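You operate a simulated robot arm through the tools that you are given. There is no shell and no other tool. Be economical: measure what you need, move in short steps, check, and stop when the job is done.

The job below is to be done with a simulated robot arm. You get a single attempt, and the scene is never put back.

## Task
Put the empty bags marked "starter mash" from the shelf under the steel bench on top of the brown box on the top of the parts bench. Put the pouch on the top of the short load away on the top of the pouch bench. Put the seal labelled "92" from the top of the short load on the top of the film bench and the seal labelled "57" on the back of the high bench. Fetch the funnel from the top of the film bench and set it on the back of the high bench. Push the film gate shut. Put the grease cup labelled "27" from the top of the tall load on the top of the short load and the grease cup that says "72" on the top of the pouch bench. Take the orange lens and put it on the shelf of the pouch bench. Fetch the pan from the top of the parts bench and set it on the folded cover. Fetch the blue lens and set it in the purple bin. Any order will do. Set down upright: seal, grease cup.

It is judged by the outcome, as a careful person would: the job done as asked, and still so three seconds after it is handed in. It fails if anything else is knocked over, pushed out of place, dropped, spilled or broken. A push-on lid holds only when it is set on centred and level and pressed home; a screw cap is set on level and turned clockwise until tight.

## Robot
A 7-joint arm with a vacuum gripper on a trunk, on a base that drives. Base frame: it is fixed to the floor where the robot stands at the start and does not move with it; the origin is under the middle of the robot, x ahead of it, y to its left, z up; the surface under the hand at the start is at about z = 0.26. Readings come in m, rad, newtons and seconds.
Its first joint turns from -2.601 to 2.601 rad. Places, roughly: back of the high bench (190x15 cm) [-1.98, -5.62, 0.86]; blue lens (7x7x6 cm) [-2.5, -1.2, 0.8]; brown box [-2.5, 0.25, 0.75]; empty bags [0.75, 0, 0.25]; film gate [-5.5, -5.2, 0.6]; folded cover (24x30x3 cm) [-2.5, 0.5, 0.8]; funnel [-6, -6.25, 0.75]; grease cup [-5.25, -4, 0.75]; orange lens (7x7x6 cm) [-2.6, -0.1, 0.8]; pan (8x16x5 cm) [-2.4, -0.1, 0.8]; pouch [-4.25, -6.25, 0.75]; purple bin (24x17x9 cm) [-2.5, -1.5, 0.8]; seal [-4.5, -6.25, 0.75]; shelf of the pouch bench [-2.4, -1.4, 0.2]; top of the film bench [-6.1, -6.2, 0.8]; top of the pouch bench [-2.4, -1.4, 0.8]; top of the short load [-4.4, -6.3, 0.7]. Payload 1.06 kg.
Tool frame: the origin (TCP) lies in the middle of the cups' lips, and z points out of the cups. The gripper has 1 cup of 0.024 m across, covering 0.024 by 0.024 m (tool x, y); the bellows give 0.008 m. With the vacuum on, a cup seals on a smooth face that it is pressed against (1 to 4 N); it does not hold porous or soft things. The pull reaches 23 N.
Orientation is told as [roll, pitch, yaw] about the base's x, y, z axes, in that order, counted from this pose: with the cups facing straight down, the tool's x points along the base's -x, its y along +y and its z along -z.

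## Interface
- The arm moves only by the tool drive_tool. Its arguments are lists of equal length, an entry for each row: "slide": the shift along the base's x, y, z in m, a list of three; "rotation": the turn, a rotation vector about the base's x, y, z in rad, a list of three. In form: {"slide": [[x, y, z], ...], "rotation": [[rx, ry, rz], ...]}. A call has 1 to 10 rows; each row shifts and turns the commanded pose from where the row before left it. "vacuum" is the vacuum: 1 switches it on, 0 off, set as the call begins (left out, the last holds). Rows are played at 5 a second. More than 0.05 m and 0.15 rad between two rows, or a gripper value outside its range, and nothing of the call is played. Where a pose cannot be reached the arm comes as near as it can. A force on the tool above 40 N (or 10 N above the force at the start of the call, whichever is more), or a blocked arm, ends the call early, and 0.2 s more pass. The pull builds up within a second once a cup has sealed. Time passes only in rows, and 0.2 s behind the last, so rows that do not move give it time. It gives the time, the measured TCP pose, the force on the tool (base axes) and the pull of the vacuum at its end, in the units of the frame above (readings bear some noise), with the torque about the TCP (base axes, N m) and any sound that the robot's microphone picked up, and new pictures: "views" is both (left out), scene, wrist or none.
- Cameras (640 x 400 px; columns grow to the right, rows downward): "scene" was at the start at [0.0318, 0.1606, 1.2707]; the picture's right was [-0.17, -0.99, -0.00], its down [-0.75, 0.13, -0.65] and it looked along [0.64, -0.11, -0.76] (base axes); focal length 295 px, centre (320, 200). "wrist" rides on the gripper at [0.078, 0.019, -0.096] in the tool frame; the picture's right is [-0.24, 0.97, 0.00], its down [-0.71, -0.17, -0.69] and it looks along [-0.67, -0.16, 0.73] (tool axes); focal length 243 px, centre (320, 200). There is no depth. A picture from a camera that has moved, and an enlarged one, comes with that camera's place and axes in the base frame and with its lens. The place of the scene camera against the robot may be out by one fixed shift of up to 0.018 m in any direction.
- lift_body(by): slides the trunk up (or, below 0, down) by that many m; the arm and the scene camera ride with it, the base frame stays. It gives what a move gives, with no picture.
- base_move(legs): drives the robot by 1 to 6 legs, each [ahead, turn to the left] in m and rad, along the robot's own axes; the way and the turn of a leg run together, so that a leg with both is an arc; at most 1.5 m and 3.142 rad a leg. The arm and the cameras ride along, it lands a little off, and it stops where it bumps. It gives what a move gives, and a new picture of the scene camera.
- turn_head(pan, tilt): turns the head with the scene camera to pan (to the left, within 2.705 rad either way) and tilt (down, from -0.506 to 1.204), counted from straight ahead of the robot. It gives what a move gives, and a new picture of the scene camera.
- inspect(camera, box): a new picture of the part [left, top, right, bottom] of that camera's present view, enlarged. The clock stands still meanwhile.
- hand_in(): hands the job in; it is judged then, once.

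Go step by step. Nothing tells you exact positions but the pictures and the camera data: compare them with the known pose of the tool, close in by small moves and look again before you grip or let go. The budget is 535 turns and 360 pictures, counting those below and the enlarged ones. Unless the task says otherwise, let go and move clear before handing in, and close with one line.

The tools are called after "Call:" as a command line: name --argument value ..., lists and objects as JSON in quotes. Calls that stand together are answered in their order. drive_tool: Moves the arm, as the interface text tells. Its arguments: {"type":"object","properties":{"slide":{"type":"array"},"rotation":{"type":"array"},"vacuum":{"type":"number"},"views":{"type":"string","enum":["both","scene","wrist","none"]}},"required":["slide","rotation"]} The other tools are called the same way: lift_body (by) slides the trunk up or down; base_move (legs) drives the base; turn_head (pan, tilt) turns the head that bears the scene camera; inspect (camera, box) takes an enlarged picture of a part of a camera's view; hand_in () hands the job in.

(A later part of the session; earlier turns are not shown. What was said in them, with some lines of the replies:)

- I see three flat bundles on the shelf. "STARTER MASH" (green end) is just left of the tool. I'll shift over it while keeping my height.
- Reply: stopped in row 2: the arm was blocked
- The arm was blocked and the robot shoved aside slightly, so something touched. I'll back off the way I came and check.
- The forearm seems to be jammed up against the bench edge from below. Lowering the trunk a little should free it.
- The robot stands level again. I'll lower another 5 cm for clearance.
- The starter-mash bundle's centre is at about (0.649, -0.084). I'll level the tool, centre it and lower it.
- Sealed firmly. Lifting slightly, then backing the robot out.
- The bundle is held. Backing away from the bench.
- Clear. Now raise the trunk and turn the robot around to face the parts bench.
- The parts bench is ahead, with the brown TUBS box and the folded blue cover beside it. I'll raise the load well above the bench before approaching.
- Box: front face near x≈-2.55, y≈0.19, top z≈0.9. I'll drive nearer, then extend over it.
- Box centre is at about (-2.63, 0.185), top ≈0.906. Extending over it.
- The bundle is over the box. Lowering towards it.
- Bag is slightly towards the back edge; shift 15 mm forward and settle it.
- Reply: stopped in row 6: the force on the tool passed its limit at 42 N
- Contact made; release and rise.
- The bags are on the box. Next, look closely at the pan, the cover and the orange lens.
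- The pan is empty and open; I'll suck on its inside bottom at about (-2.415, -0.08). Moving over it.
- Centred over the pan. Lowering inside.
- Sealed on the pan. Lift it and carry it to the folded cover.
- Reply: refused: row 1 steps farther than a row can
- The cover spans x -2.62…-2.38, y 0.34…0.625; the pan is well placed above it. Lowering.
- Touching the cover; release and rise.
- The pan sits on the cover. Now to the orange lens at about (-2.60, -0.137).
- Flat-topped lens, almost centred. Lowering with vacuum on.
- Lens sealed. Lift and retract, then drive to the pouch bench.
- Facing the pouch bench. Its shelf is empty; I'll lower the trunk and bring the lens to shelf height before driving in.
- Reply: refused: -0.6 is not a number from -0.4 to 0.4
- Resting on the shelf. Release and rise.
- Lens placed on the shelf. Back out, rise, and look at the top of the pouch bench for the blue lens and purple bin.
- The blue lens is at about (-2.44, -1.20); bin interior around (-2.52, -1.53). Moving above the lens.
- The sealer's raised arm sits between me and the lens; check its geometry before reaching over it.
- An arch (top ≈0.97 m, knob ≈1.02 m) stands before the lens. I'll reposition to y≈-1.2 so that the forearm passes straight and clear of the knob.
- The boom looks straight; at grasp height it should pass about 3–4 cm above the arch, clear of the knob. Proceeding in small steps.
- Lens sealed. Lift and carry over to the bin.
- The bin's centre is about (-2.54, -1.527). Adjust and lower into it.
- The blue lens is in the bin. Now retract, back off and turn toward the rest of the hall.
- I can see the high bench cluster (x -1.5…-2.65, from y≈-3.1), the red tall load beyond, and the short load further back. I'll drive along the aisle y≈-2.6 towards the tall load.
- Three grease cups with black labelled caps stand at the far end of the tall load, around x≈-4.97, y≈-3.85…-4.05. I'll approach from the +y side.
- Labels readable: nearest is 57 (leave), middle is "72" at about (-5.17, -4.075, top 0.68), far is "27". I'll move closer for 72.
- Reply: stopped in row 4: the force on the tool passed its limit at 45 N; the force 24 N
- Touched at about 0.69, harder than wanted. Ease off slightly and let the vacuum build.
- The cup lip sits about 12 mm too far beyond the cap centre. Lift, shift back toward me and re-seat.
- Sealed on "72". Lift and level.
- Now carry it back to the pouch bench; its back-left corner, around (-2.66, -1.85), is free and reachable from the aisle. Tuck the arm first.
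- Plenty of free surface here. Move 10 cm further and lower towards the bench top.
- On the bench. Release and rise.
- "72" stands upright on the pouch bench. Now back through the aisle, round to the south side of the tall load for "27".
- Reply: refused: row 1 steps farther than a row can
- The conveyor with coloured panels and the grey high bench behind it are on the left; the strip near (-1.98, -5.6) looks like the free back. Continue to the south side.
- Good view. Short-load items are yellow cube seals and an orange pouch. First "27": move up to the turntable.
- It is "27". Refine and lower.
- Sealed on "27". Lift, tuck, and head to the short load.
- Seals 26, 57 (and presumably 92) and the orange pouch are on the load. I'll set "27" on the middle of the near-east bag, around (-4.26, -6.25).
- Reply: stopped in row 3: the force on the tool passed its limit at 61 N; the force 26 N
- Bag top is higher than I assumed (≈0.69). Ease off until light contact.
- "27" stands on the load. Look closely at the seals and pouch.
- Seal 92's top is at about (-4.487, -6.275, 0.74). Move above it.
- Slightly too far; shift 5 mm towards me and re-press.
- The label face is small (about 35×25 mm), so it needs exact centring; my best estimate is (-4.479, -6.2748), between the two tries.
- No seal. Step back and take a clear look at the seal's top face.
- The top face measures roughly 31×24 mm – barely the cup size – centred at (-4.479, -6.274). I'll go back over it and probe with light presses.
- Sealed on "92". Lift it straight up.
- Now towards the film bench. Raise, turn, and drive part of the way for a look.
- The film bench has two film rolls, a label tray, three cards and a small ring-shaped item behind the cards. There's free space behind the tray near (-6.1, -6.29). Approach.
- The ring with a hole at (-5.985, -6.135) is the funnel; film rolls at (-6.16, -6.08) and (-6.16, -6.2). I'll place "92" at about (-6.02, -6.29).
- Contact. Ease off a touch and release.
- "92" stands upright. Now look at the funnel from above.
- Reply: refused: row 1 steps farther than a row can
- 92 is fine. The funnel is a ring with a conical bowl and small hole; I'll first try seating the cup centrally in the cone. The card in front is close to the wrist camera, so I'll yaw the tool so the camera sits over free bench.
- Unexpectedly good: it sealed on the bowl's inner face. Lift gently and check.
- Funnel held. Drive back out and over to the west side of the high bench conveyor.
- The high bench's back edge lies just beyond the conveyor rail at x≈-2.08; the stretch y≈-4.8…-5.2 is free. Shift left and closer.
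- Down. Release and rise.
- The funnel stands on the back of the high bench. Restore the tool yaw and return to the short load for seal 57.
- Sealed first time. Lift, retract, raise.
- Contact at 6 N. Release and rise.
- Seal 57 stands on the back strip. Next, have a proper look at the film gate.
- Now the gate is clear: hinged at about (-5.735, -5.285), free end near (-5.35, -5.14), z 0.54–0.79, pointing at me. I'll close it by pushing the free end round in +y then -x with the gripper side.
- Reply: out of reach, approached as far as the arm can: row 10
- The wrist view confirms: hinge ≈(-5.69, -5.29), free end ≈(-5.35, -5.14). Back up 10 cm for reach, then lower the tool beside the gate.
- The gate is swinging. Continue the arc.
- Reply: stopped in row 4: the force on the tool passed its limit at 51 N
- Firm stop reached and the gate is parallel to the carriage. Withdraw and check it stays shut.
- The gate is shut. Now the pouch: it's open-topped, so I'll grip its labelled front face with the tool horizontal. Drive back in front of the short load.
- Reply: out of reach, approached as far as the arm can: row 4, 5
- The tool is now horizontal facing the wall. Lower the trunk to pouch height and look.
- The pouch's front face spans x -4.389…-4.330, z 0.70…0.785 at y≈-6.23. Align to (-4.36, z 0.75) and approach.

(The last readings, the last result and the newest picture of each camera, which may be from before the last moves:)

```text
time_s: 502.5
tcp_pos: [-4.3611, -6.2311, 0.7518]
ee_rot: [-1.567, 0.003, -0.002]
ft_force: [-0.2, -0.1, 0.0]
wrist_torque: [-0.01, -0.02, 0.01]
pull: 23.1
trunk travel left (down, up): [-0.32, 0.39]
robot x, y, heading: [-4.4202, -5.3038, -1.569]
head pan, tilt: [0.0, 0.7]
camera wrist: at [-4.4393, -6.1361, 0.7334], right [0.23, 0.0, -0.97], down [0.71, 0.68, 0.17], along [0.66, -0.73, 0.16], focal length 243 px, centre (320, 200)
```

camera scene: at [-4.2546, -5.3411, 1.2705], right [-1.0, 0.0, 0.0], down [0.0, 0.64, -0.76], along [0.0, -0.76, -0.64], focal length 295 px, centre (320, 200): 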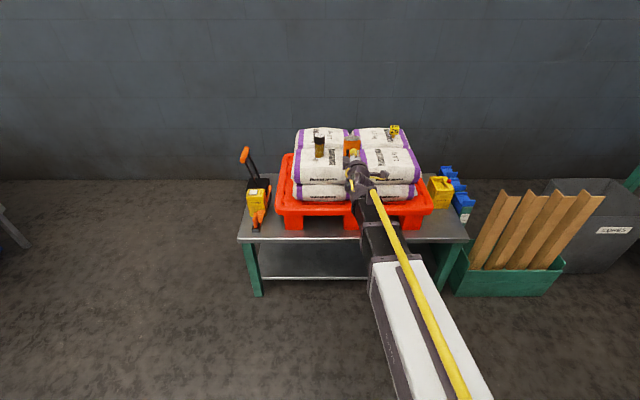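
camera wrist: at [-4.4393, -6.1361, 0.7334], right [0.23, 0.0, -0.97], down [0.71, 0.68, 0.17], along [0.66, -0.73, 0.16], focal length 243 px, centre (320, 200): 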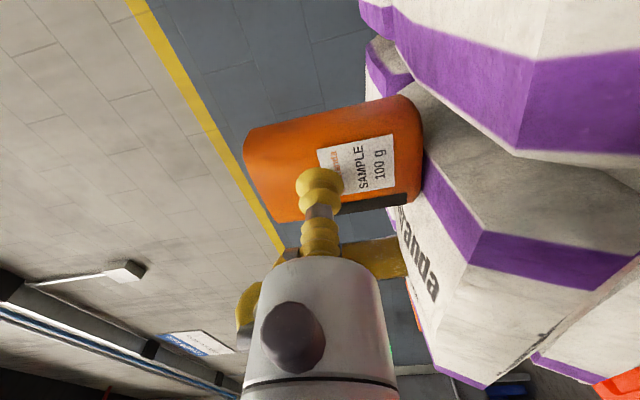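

Sealed on the pouch's face. Lift straight up.

Call:
drive_tool --slide '[[0, 0, 0.01], [0, 0, 0.02], [0, 0, 0.03], [0, 0, 0.03], [0, 0, 0.03]]' --rotation '[[0, 0, 0], [0, 0, 0], [0, 0, 0], [0, 0, 0], [0, 0, 0]]' --views "none"

Call:
lift_body --by 0.37

Call:
inspect --camera "scene" --box '[230, 100, 450, 280]'

```text
time_s: 503.7
tcp_pos: [-4.3611, -6.23, 0.8715]
ee_rot: [-1.566, 0.004, -0.001]
ft_force: [0.0, -0.5, -1.0]
wrist_torque: [0.03, -0.02, -0.02]
pull: 22.6
trunk travel left (down, up): [-0.32, 0.39]
robot x, y, heading: [-4.4188, -5.305, -1.576]
head pan, tilt: [0.0, 0.7]
```

```text
time_s: 507.2
tcp_pos: [-4.3622, -6.231, 1.241]
ee_rot: [-1.565, 0.002, -0.002]
ft_force: [0.1, 0.2, -1.8]
wrist_torque: [0.01, 0.01, 0.01]
pull: 22.8
trunk travel left (down, up): [-0.69, 0.02]
robot x, y, heading: [-4.419, -5.3055, -1.573]
head pan, tilt: [0.0, 0.7]
```

```text
2.22 times, centred on (340, 190) of scene
camera zoom: at [-4.2545, -5.3412, 1.6405], right [-1.0, 0.0, 0.0], down [0.0, 0.64, -0.76], along [0.0, -0.76, -0.64], focal length 656 px, centre (276, 222)
```

zoom: 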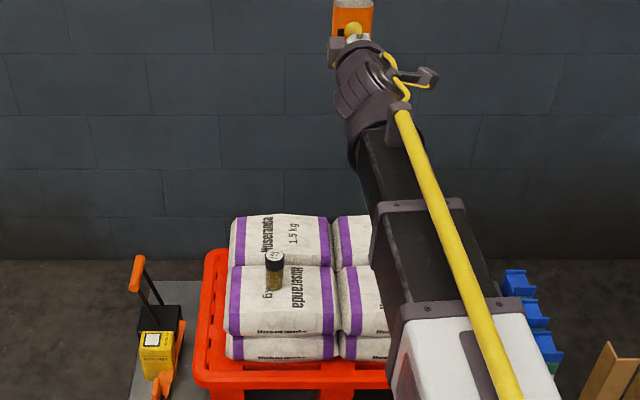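

The pouch is held. Retract and carry it to the pouch bench.

Call:
drive_tool --slide '[[0, 0.045, 0], [0, 0.045, 0], [0, 0.045, 0], [0, 0.045, 0]]' --rotation '[[0, 0, 0], [0, 0, 0], [0, 0, 0], [0, 0, 0]]' --views "none"

Call:
base_move --legs '[[0, 1.57], [1.12, 0], [0, 1.57], [1.35, 0], [1.3, 0]]'

```text
time_s: 508.2
tcp_pos: [-4.3597, -6.0493, 1.2415]
ee_rot: [-1.565, 0.002, -0.002]
ft_force: [-0.8, 0.2, -1.6]
wrist_torque: [0.03, 0.01, 0.0]
pull: 22.9
trunk travel left (down, up): [-0.69, 0.02]
robot x, y, heading: [-4.4197, -5.3053, -1.574]
head pan, tilt: [0.0, 0.7]
```

```text
time_s: 534.1
tcp_pos: [-3.2452, -1.9449, 1.2414]
ee_rot: [-1.565, 0.001, 3.098]
ft_force: [-0.7, -0.2, -1.4]
wrist_torque: [-0.01, -0.02, -0.02]
pull: 23.0
trunk travel left (down, up): [-0.69, 0.02]
robot x, y, heading: [-3.22, -2.6916, 1.53]
head pan, tilt: [0.0, 0.7]
camera scene: at [-3.391, -2.6419, 1.6405], right [1.0, -0.04, 0.0], down [-0.03, -0.64, -0.76], along [0.03, 0.76, -0.64], focal length 295 px, centre (320, 200)
```

scene: 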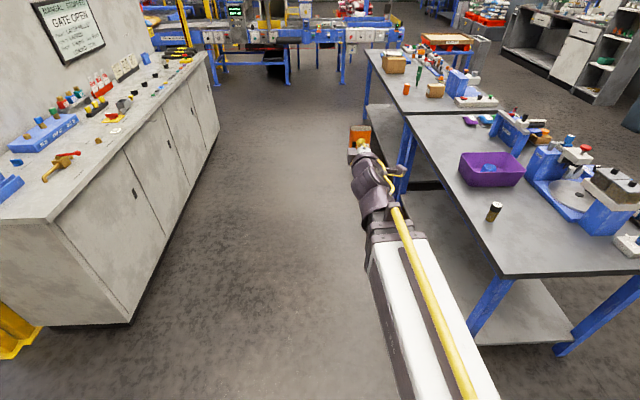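

Call:
base_move --legs '[[0, -1.53], [0.65, 0], [0, 1.56]]'

```text
time_s: 545.2
tcp_pos: [-2.5986, -1.9538, 1.241]
ee_rot: [-1.565, 0.001, 3.105]
ft_force: [0.2, 0.0, -0.7]
wrist_torque: [0.0, 0.01, -0.01]
pull: 22.4
trunk travel left (down, up): [-0.69, 0.02]
robot x, y, heading: [-2.565, -2.7005, 1.532]
head pan, tilt: [0.0, 0.7]
camera scene: at [-2.739, -2.6509, 1.6405], right [1.0, -0.04, 0.0], down [-0.02, -0.64, -0.76], along [0.03, 0.76, -0.64], focal length 295 px, centre (320, 200)
```

scene: 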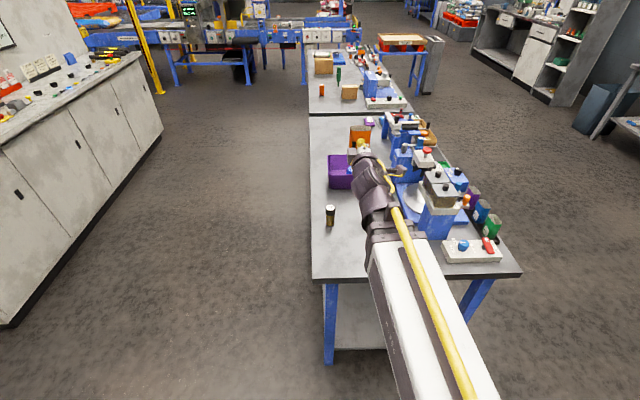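

Call:
drive_tool --slide '[[0, -0.03, 0]]' --rotation '[[0, 0, 0]]' --views "none"

Call:
lift_body --by -0.3

Call:
drive_tool --slide '[[0, 0, -0.03], [0, 0, 0]]' --rotation '[[0, 0, 0], [0, 0, 0]]'

```text
time_s: 545.6
tcp_pos: [-2.5998, -1.9745, 1.2391]
ee_rot: [-1.565, -0.001, 3.105]
ft_force: [0.6, 0.4, -0.4]
wrist_torque: [-0.06, 0.0, 0.01]
pull: 22.4
out of reach, approached as far as the arm can: row 1
trunk travel left (down, up): [-0.69, 0.02]
robot x, y, heading: [-2.5646, -2.7032, 1.535]
head pan, tilt: [0.0, 0.7]
```

```text
time_s: 548.6
tcp_pos: [-2.5997, -1.9736, 0.9415]
ee_rot: [-1.565, 0.0, 3.105]
ft_force: [-0.3, 0.6, -1.2]
wrist_torque: [-0.01, -0.01, -0.04]
pull: 23.3
trunk travel left (down, up): [-0.39, 0.32]
robot x, y, heading: [-2.5664, -2.7022, 1.531]
head pan, tilt: [0.0, 0.7]
```

```text
time_s: 549.2
tcp_pos: [-2.5989, -1.9719, 0.9102]
ee_rot: [-1.565, 0.002, 3.103]
ft_force: [0.3, -0.6, -0.3]
wrist_torque: [-0.02, 0.01, 0.02]
pull: 23.0
trunk travel left (down, up): [-0.39, 0.32]
robot x, y, heading: [-2.571, -2.6977, 1.536]
head pan, tilt: [0.0, 0.7]
camera scene: at [-2.7389, -2.6509, 1.3406], right [1.0, -0.04, 0.0], down [-0.02, -0.64, -0.76], along [0.03, 0.76, -0.64], focal length 295 px, centre (320, 200)
camera wrist: at [-2.5256, -2.0714, 0.8922], right [-0.23, 0.0, -0.97], down [-0.73, -0.66, 0.17], along [-0.64, 0.75, 0.16], focal length 243 px, centre (320, 200)
```

scene: 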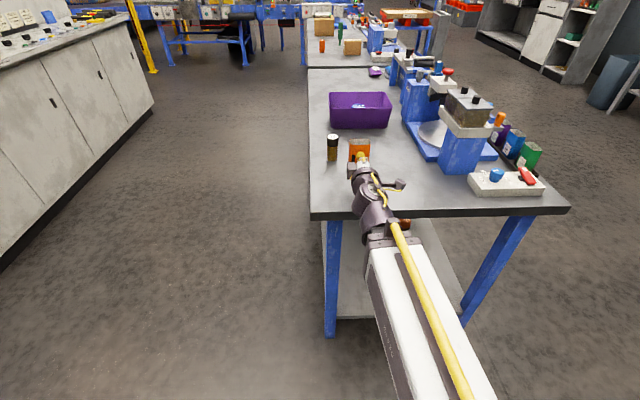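
wrist: 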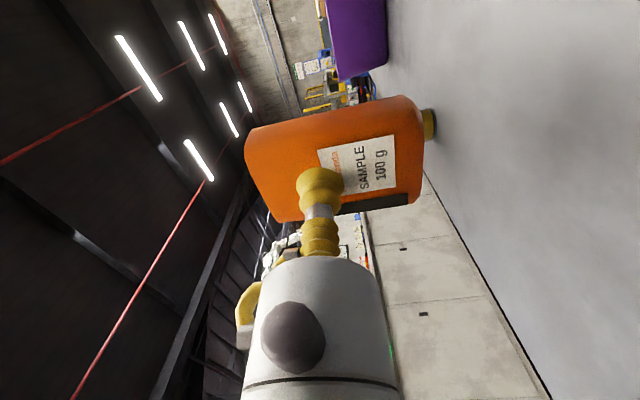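

Call:
drive_tool --slide '[[0, 0, -0.02], [0, 0, -0.015], [0, 0, 0]]' --rotation '[[0, 0, 0], [0, 0, 0], [0, 0, 0]]' --views "none"

Call:
inspect --camera "scene" --box '[300, 110, 440, 250]'

Call:
inspect --camera "wrist" --box '[300, 60, 500, 220]'

```text
time_s: 550.0
tcp_pos: [-2.5983, -1.9717, 0.8744]
ee_rot: [-1.566, 0.001, 3.106]
ft_force: [-0.4, 0.3, -0.4]
wrist_torque: [-0.05, 0.02, 0.02]
pull: 22.7
trunk travel left (down, up): [-0.39, 0.32]
robot x, y, heading: [-2.5616, -2.7025, 1.535]
head pan, tilt: [0.0, 0.7]
```

```text
2.86 times, centred on (370, 180) of scene
camera zoom: at [-2.7389, -2.6509, 1.3405], right [1.0, -0.04, 0.0], down [-0.02, -0.64, -0.76], along [0.03, 0.76, -0.64], focal length 843 px, centre (177, 257)
```

zoom: 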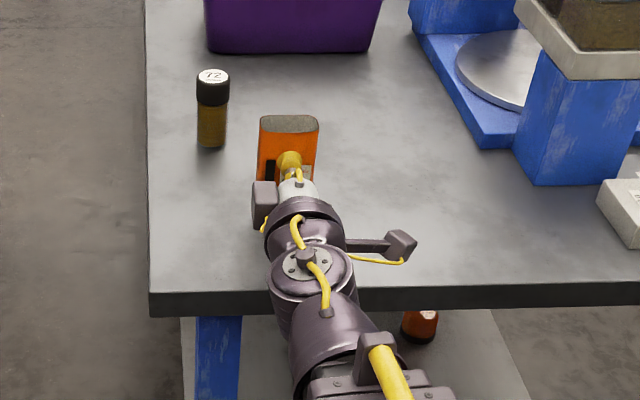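

```text
2.50 times, centred on (400, 140) of wrist
camera zoom: at [-2.5251, -2.0714, 0.8569], right [-0.23, 0.0, -0.97], down [-0.73, -0.66, 0.17], along [-0.64, 0.75, 0.16], focal length 606 px, centre (120, 350)
```

zoom: 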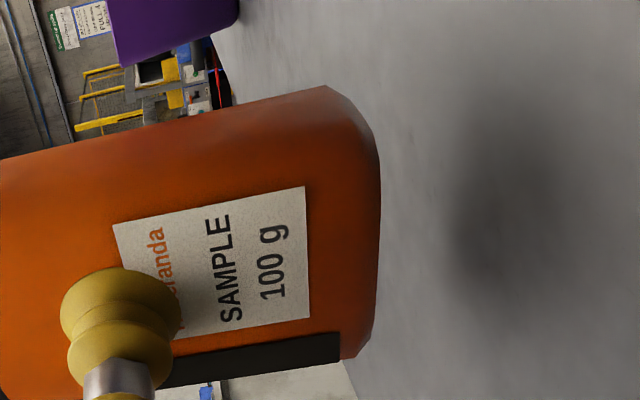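

The wrist clears the bench edge. Lower the last bit gently.

Call:
drive_tool --slide '[[0, 0, -0.006], [0, 0, -0.004], [0, 0, -0.003], [0, 0, 0]]' --rotation '[[0, 0, 0], [0, 0, 0], [0, 0, 0], [0, 0, 0]]' --views "none"

Call:
inspect --camera "wrist" --box '[300, 60, 500, 220]'

```text
time_s: 551.0
tcp_pos: [-2.5985, -1.9725, 0.8612]
ee_rot: [-1.565, 0.002, 3.104]
ft_force: [0.7, 0.4, -1.1]
wrist_torque: [0.0, 0.0, -0.02]
pull: 23.1
trunk travel left (down, up): [-0.39, 0.32]
robot x, y, heading: [-2.5627, -2.6998, 1.54]
head pan, tilt: [0.0, 0.7]
```

```text
2.50 times, centred on (400, 140) of wrist
camera zoom: at [-2.5253, -2.0721, 0.8445], right [-0.23, 0.0, -0.97], down [-0.73, -0.66, 0.17], along [-0.64, 0.75, 0.16], focal length 606 px, centre (120, 350)
```

zoom: 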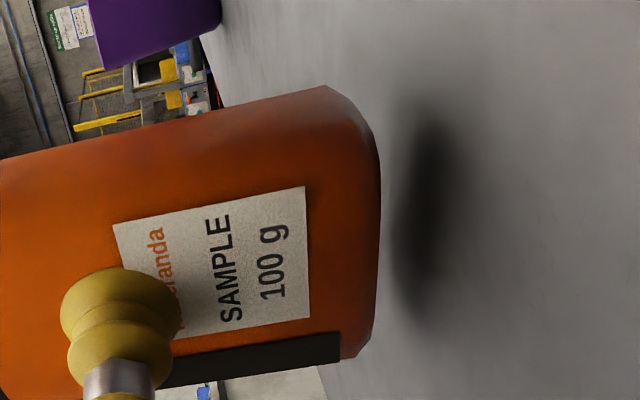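

Call:
drive_tool --slide '[[0, 0, -0.004], [0, 0, -0.003], [0, 0, 0]]' --rotation '[[0, 0, 0], [0, 0, 0], [0, 0, 0]]' --views "none"

Call:
inspect --camera "wrist" --box '[300, 60, 500, 220]'

```text
time_s: 551.9
tcp_pos: [-2.5994, -1.973, 0.8554]
ee_rot: [-1.565, 0.0, 3.106]
ft_force: [0.8, -0.6, -1.3]
wrist_torque: [-0.05, 0.02, 0.01]
pull: 23.2
trunk travel left (down, up): [-0.39, 0.32]
robot x, y, heading: [-2.5647, -2.702, 1.534]
head pan, tilt: [0.0, 0.7]
```

```text
2.50 times, centred on (400, 140) of wrist
camera zoom: at [-2.5254, -2.0726, 0.8376], right [-0.23, 0.0, -0.97], down [-0.73, -0.66, 0.17], along [-0.64, 0.75, 0.16], focal length 606 px, centre (120, 350)
```

zoom: 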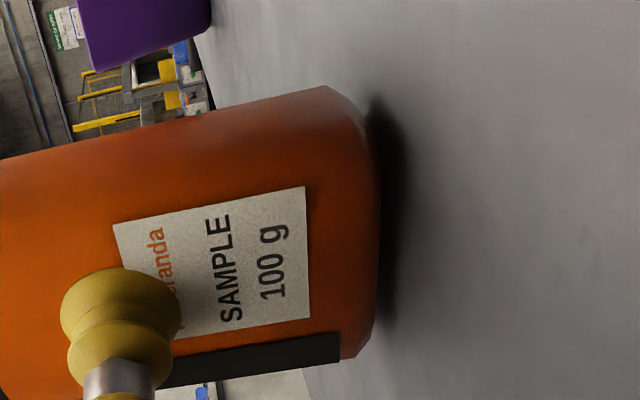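

Call:
drive_tool --slide '[[0, 0, -0.002], [0, 0, -0.002], [0, 0, 0]]' --rotation '[[0, 0, 0], [0, 0, 0], [0, 0, 0]]' --views "none"

Call:
inspect --camera "wrist" --box '[300, 60, 500, 220]'

```text
time_s: 552.6
tcp_pos: [-2.5991, -1.9745, 0.8511]
ee_rot: [-1.564, 0.004, 3.106]
ft_force: [-0.1, -0.7, 0.5]
wrist_torque: [0.01, 0.03, 0.02]
pull: 22.6
trunk travel left (down, up): [-0.39, 0.32]
robot x, y, heading: [-2.564, -2.7012, 1.532]
head pan, tilt: [0.0, 0.7]
```

```text
2.50 times, centred on (400, 140) of wrist
camera zoom: at [-2.5257, -2.0731, 0.834], right [-0.23, 0.0, -0.97], down [-0.73, -0.66, 0.17], along [-0.64, 0.75, 0.16], focal length 606 px, centre (120, 350)
```

zoom: 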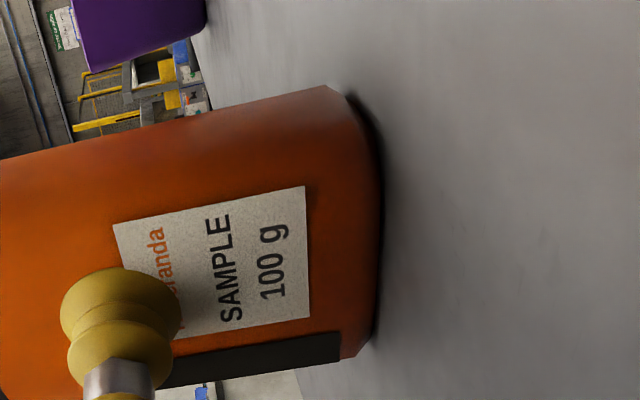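

Call:
drive_tool --slide '[[0, 0, -0.001], [0, 0, 0]]' --rotation '[[0, 0, 0], [0, 0, 0]]' --views "none"

Call:
drive_tool --slide '[[0, 0, 0], [0, 0, 0], [0, 0, 0], [0, 0, 0], [0, 0, 0], [0, 0, 0]]' --rotation '[[0, 0, 0], [0, 0, 0], [0, 0, 0], [0, 0, 0], [0, 0, 0], [0, 0, 0]]' --vacuum 0 --views "none"

Call:
base_move --legs '[[-0.05, 0]]'

```text
time_s: 553.2
tcp_pos: [-2.6, -1.9747, 0.8519]
ee_rot: [-1.567, 0.002, 3.104]
ft_force: [0.6, -1.7, 4.4]
wrist_torque: [0.07, 0.0, 0.02]
pull: 22.2
trunk travel left (down, up): [-0.39, 0.32]
robot x, y, heading: [-2.5632, -2.6988, 1.536]
head pan, tilt: [0.0, 0.7]
```

```text
time_s: 554.6
tcp_pos: [-2.6002, -1.975, 0.8508]
ee_rot: [-1.565, 0.002, 3.104]
ft_force: [-0.3, -0.4, -0.7]
wrist_torque: [0.01, 0.0, 0.03]
pull: 0.0
trunk travel left (down, up): [-0.39, 0.32]
robot x, y, heading: [-2.566, -2.7013, 1.536]
head pan, tilt: [0.0, 0.7]
```

```text
time_s: 555.6
tcp_pos: [-2.6025, -2.0245, 0.8507]
ee_rot: [-1.566, 0.001, 3.107]
ft_force: [-0.1, -0.5, 0.1]
wrist_torque: [0.02, 0.0, 0.0]
pull: 0.0
trunk travel left (down, up): [-0.39, 0.32]
robot x, y, heading: [-2.5714, -2.7484, 1.538]
head pan, tilt: [0.0, 0.7]
camera scene: at [-2.7407, -2.701, 1.3405], right [1.0, -0.04, 0.0], down [-0.02, -0.64, -0.76], along [0.03, 0.76, -0.64], focal length 295 px, centre (320, 200)
```

scene: 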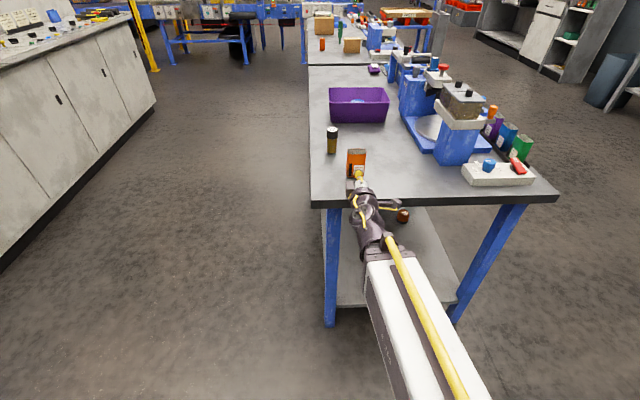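

Call:
lift_body --by 0.3

Call:
inspect --camera "scene" --box '[290, 80, 470, 240]'

Call:
turn_head --pan -0.1 --tilt 0.35

```text
time_s: 558.6
tcp_pos: [-2.6018, -2.0237, 1.151]
ee_rot: [-1.566, 0.004, 3.106]
ft_force: [-1.0, -0.5, 0.8]
wrist_torque: [0.02, -0.01, 0.02]
pull: 0.1
trunk travel left (down, up): [-0.69, 0.02]
robot x, y, heading: [-2.5642, -2.7479, 1.531]
head pan, tilt: [0.0, 0.7]
```

```text
2.50 times, centred on (380, 160) of scene
camera zoom: at [-2.7407, -2.7011, 1.6405], right [1.0, -0.04, 0.0], down [-0.02, -0.64, -0.76], along [0.03, 0.76, -0.64], focal length 738 px, centre (170, 300)
```

zoom: 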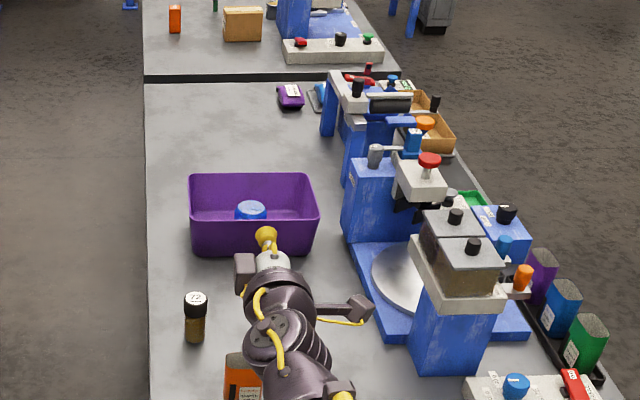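

```text
time_s: 559.4
tcp_pos: [-2.6014, -2.0248, 1.1496]
ee_rot: [-1.566, 0.003, 3.105]
ft_force: [0.0, 0.3, -0.3]
wrist_torque: [-0.04, 0.02, 0.01]
pull: 0.0
trunk travel left (down, up): [-0.69, 0.02]
robot x, y, heading: [-2.5696, -2.7509, 1.533]
head pan, tilt: [-0.099, 0.351]
camera scene: at [-2.7312, -2.6938, 1.6719], right [0.99, -0.13, 0.0], down [-0.05, -0.34, -0.94], along [0.13, 0.93, -0.34], focal length 295 px, centre (320, 200)
```

scene: 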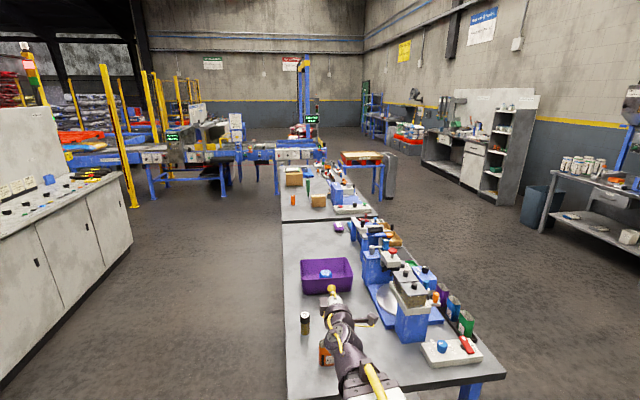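

Every item is where it was asked for, and the pouch, jar and lens all look right. The gripper is empty and clear, so I'm handing in.

Call:
hand_in

```text
The job is handed in.
```

I've done every part of the job and handed it in; no result came back. Three spots to know about: early on the arm caught the edge of the steel bench and shoved the robot slightly. The starter mash bags also overhang the back of the brown box a little, and the gate stopped firmly when I pushed it shut.
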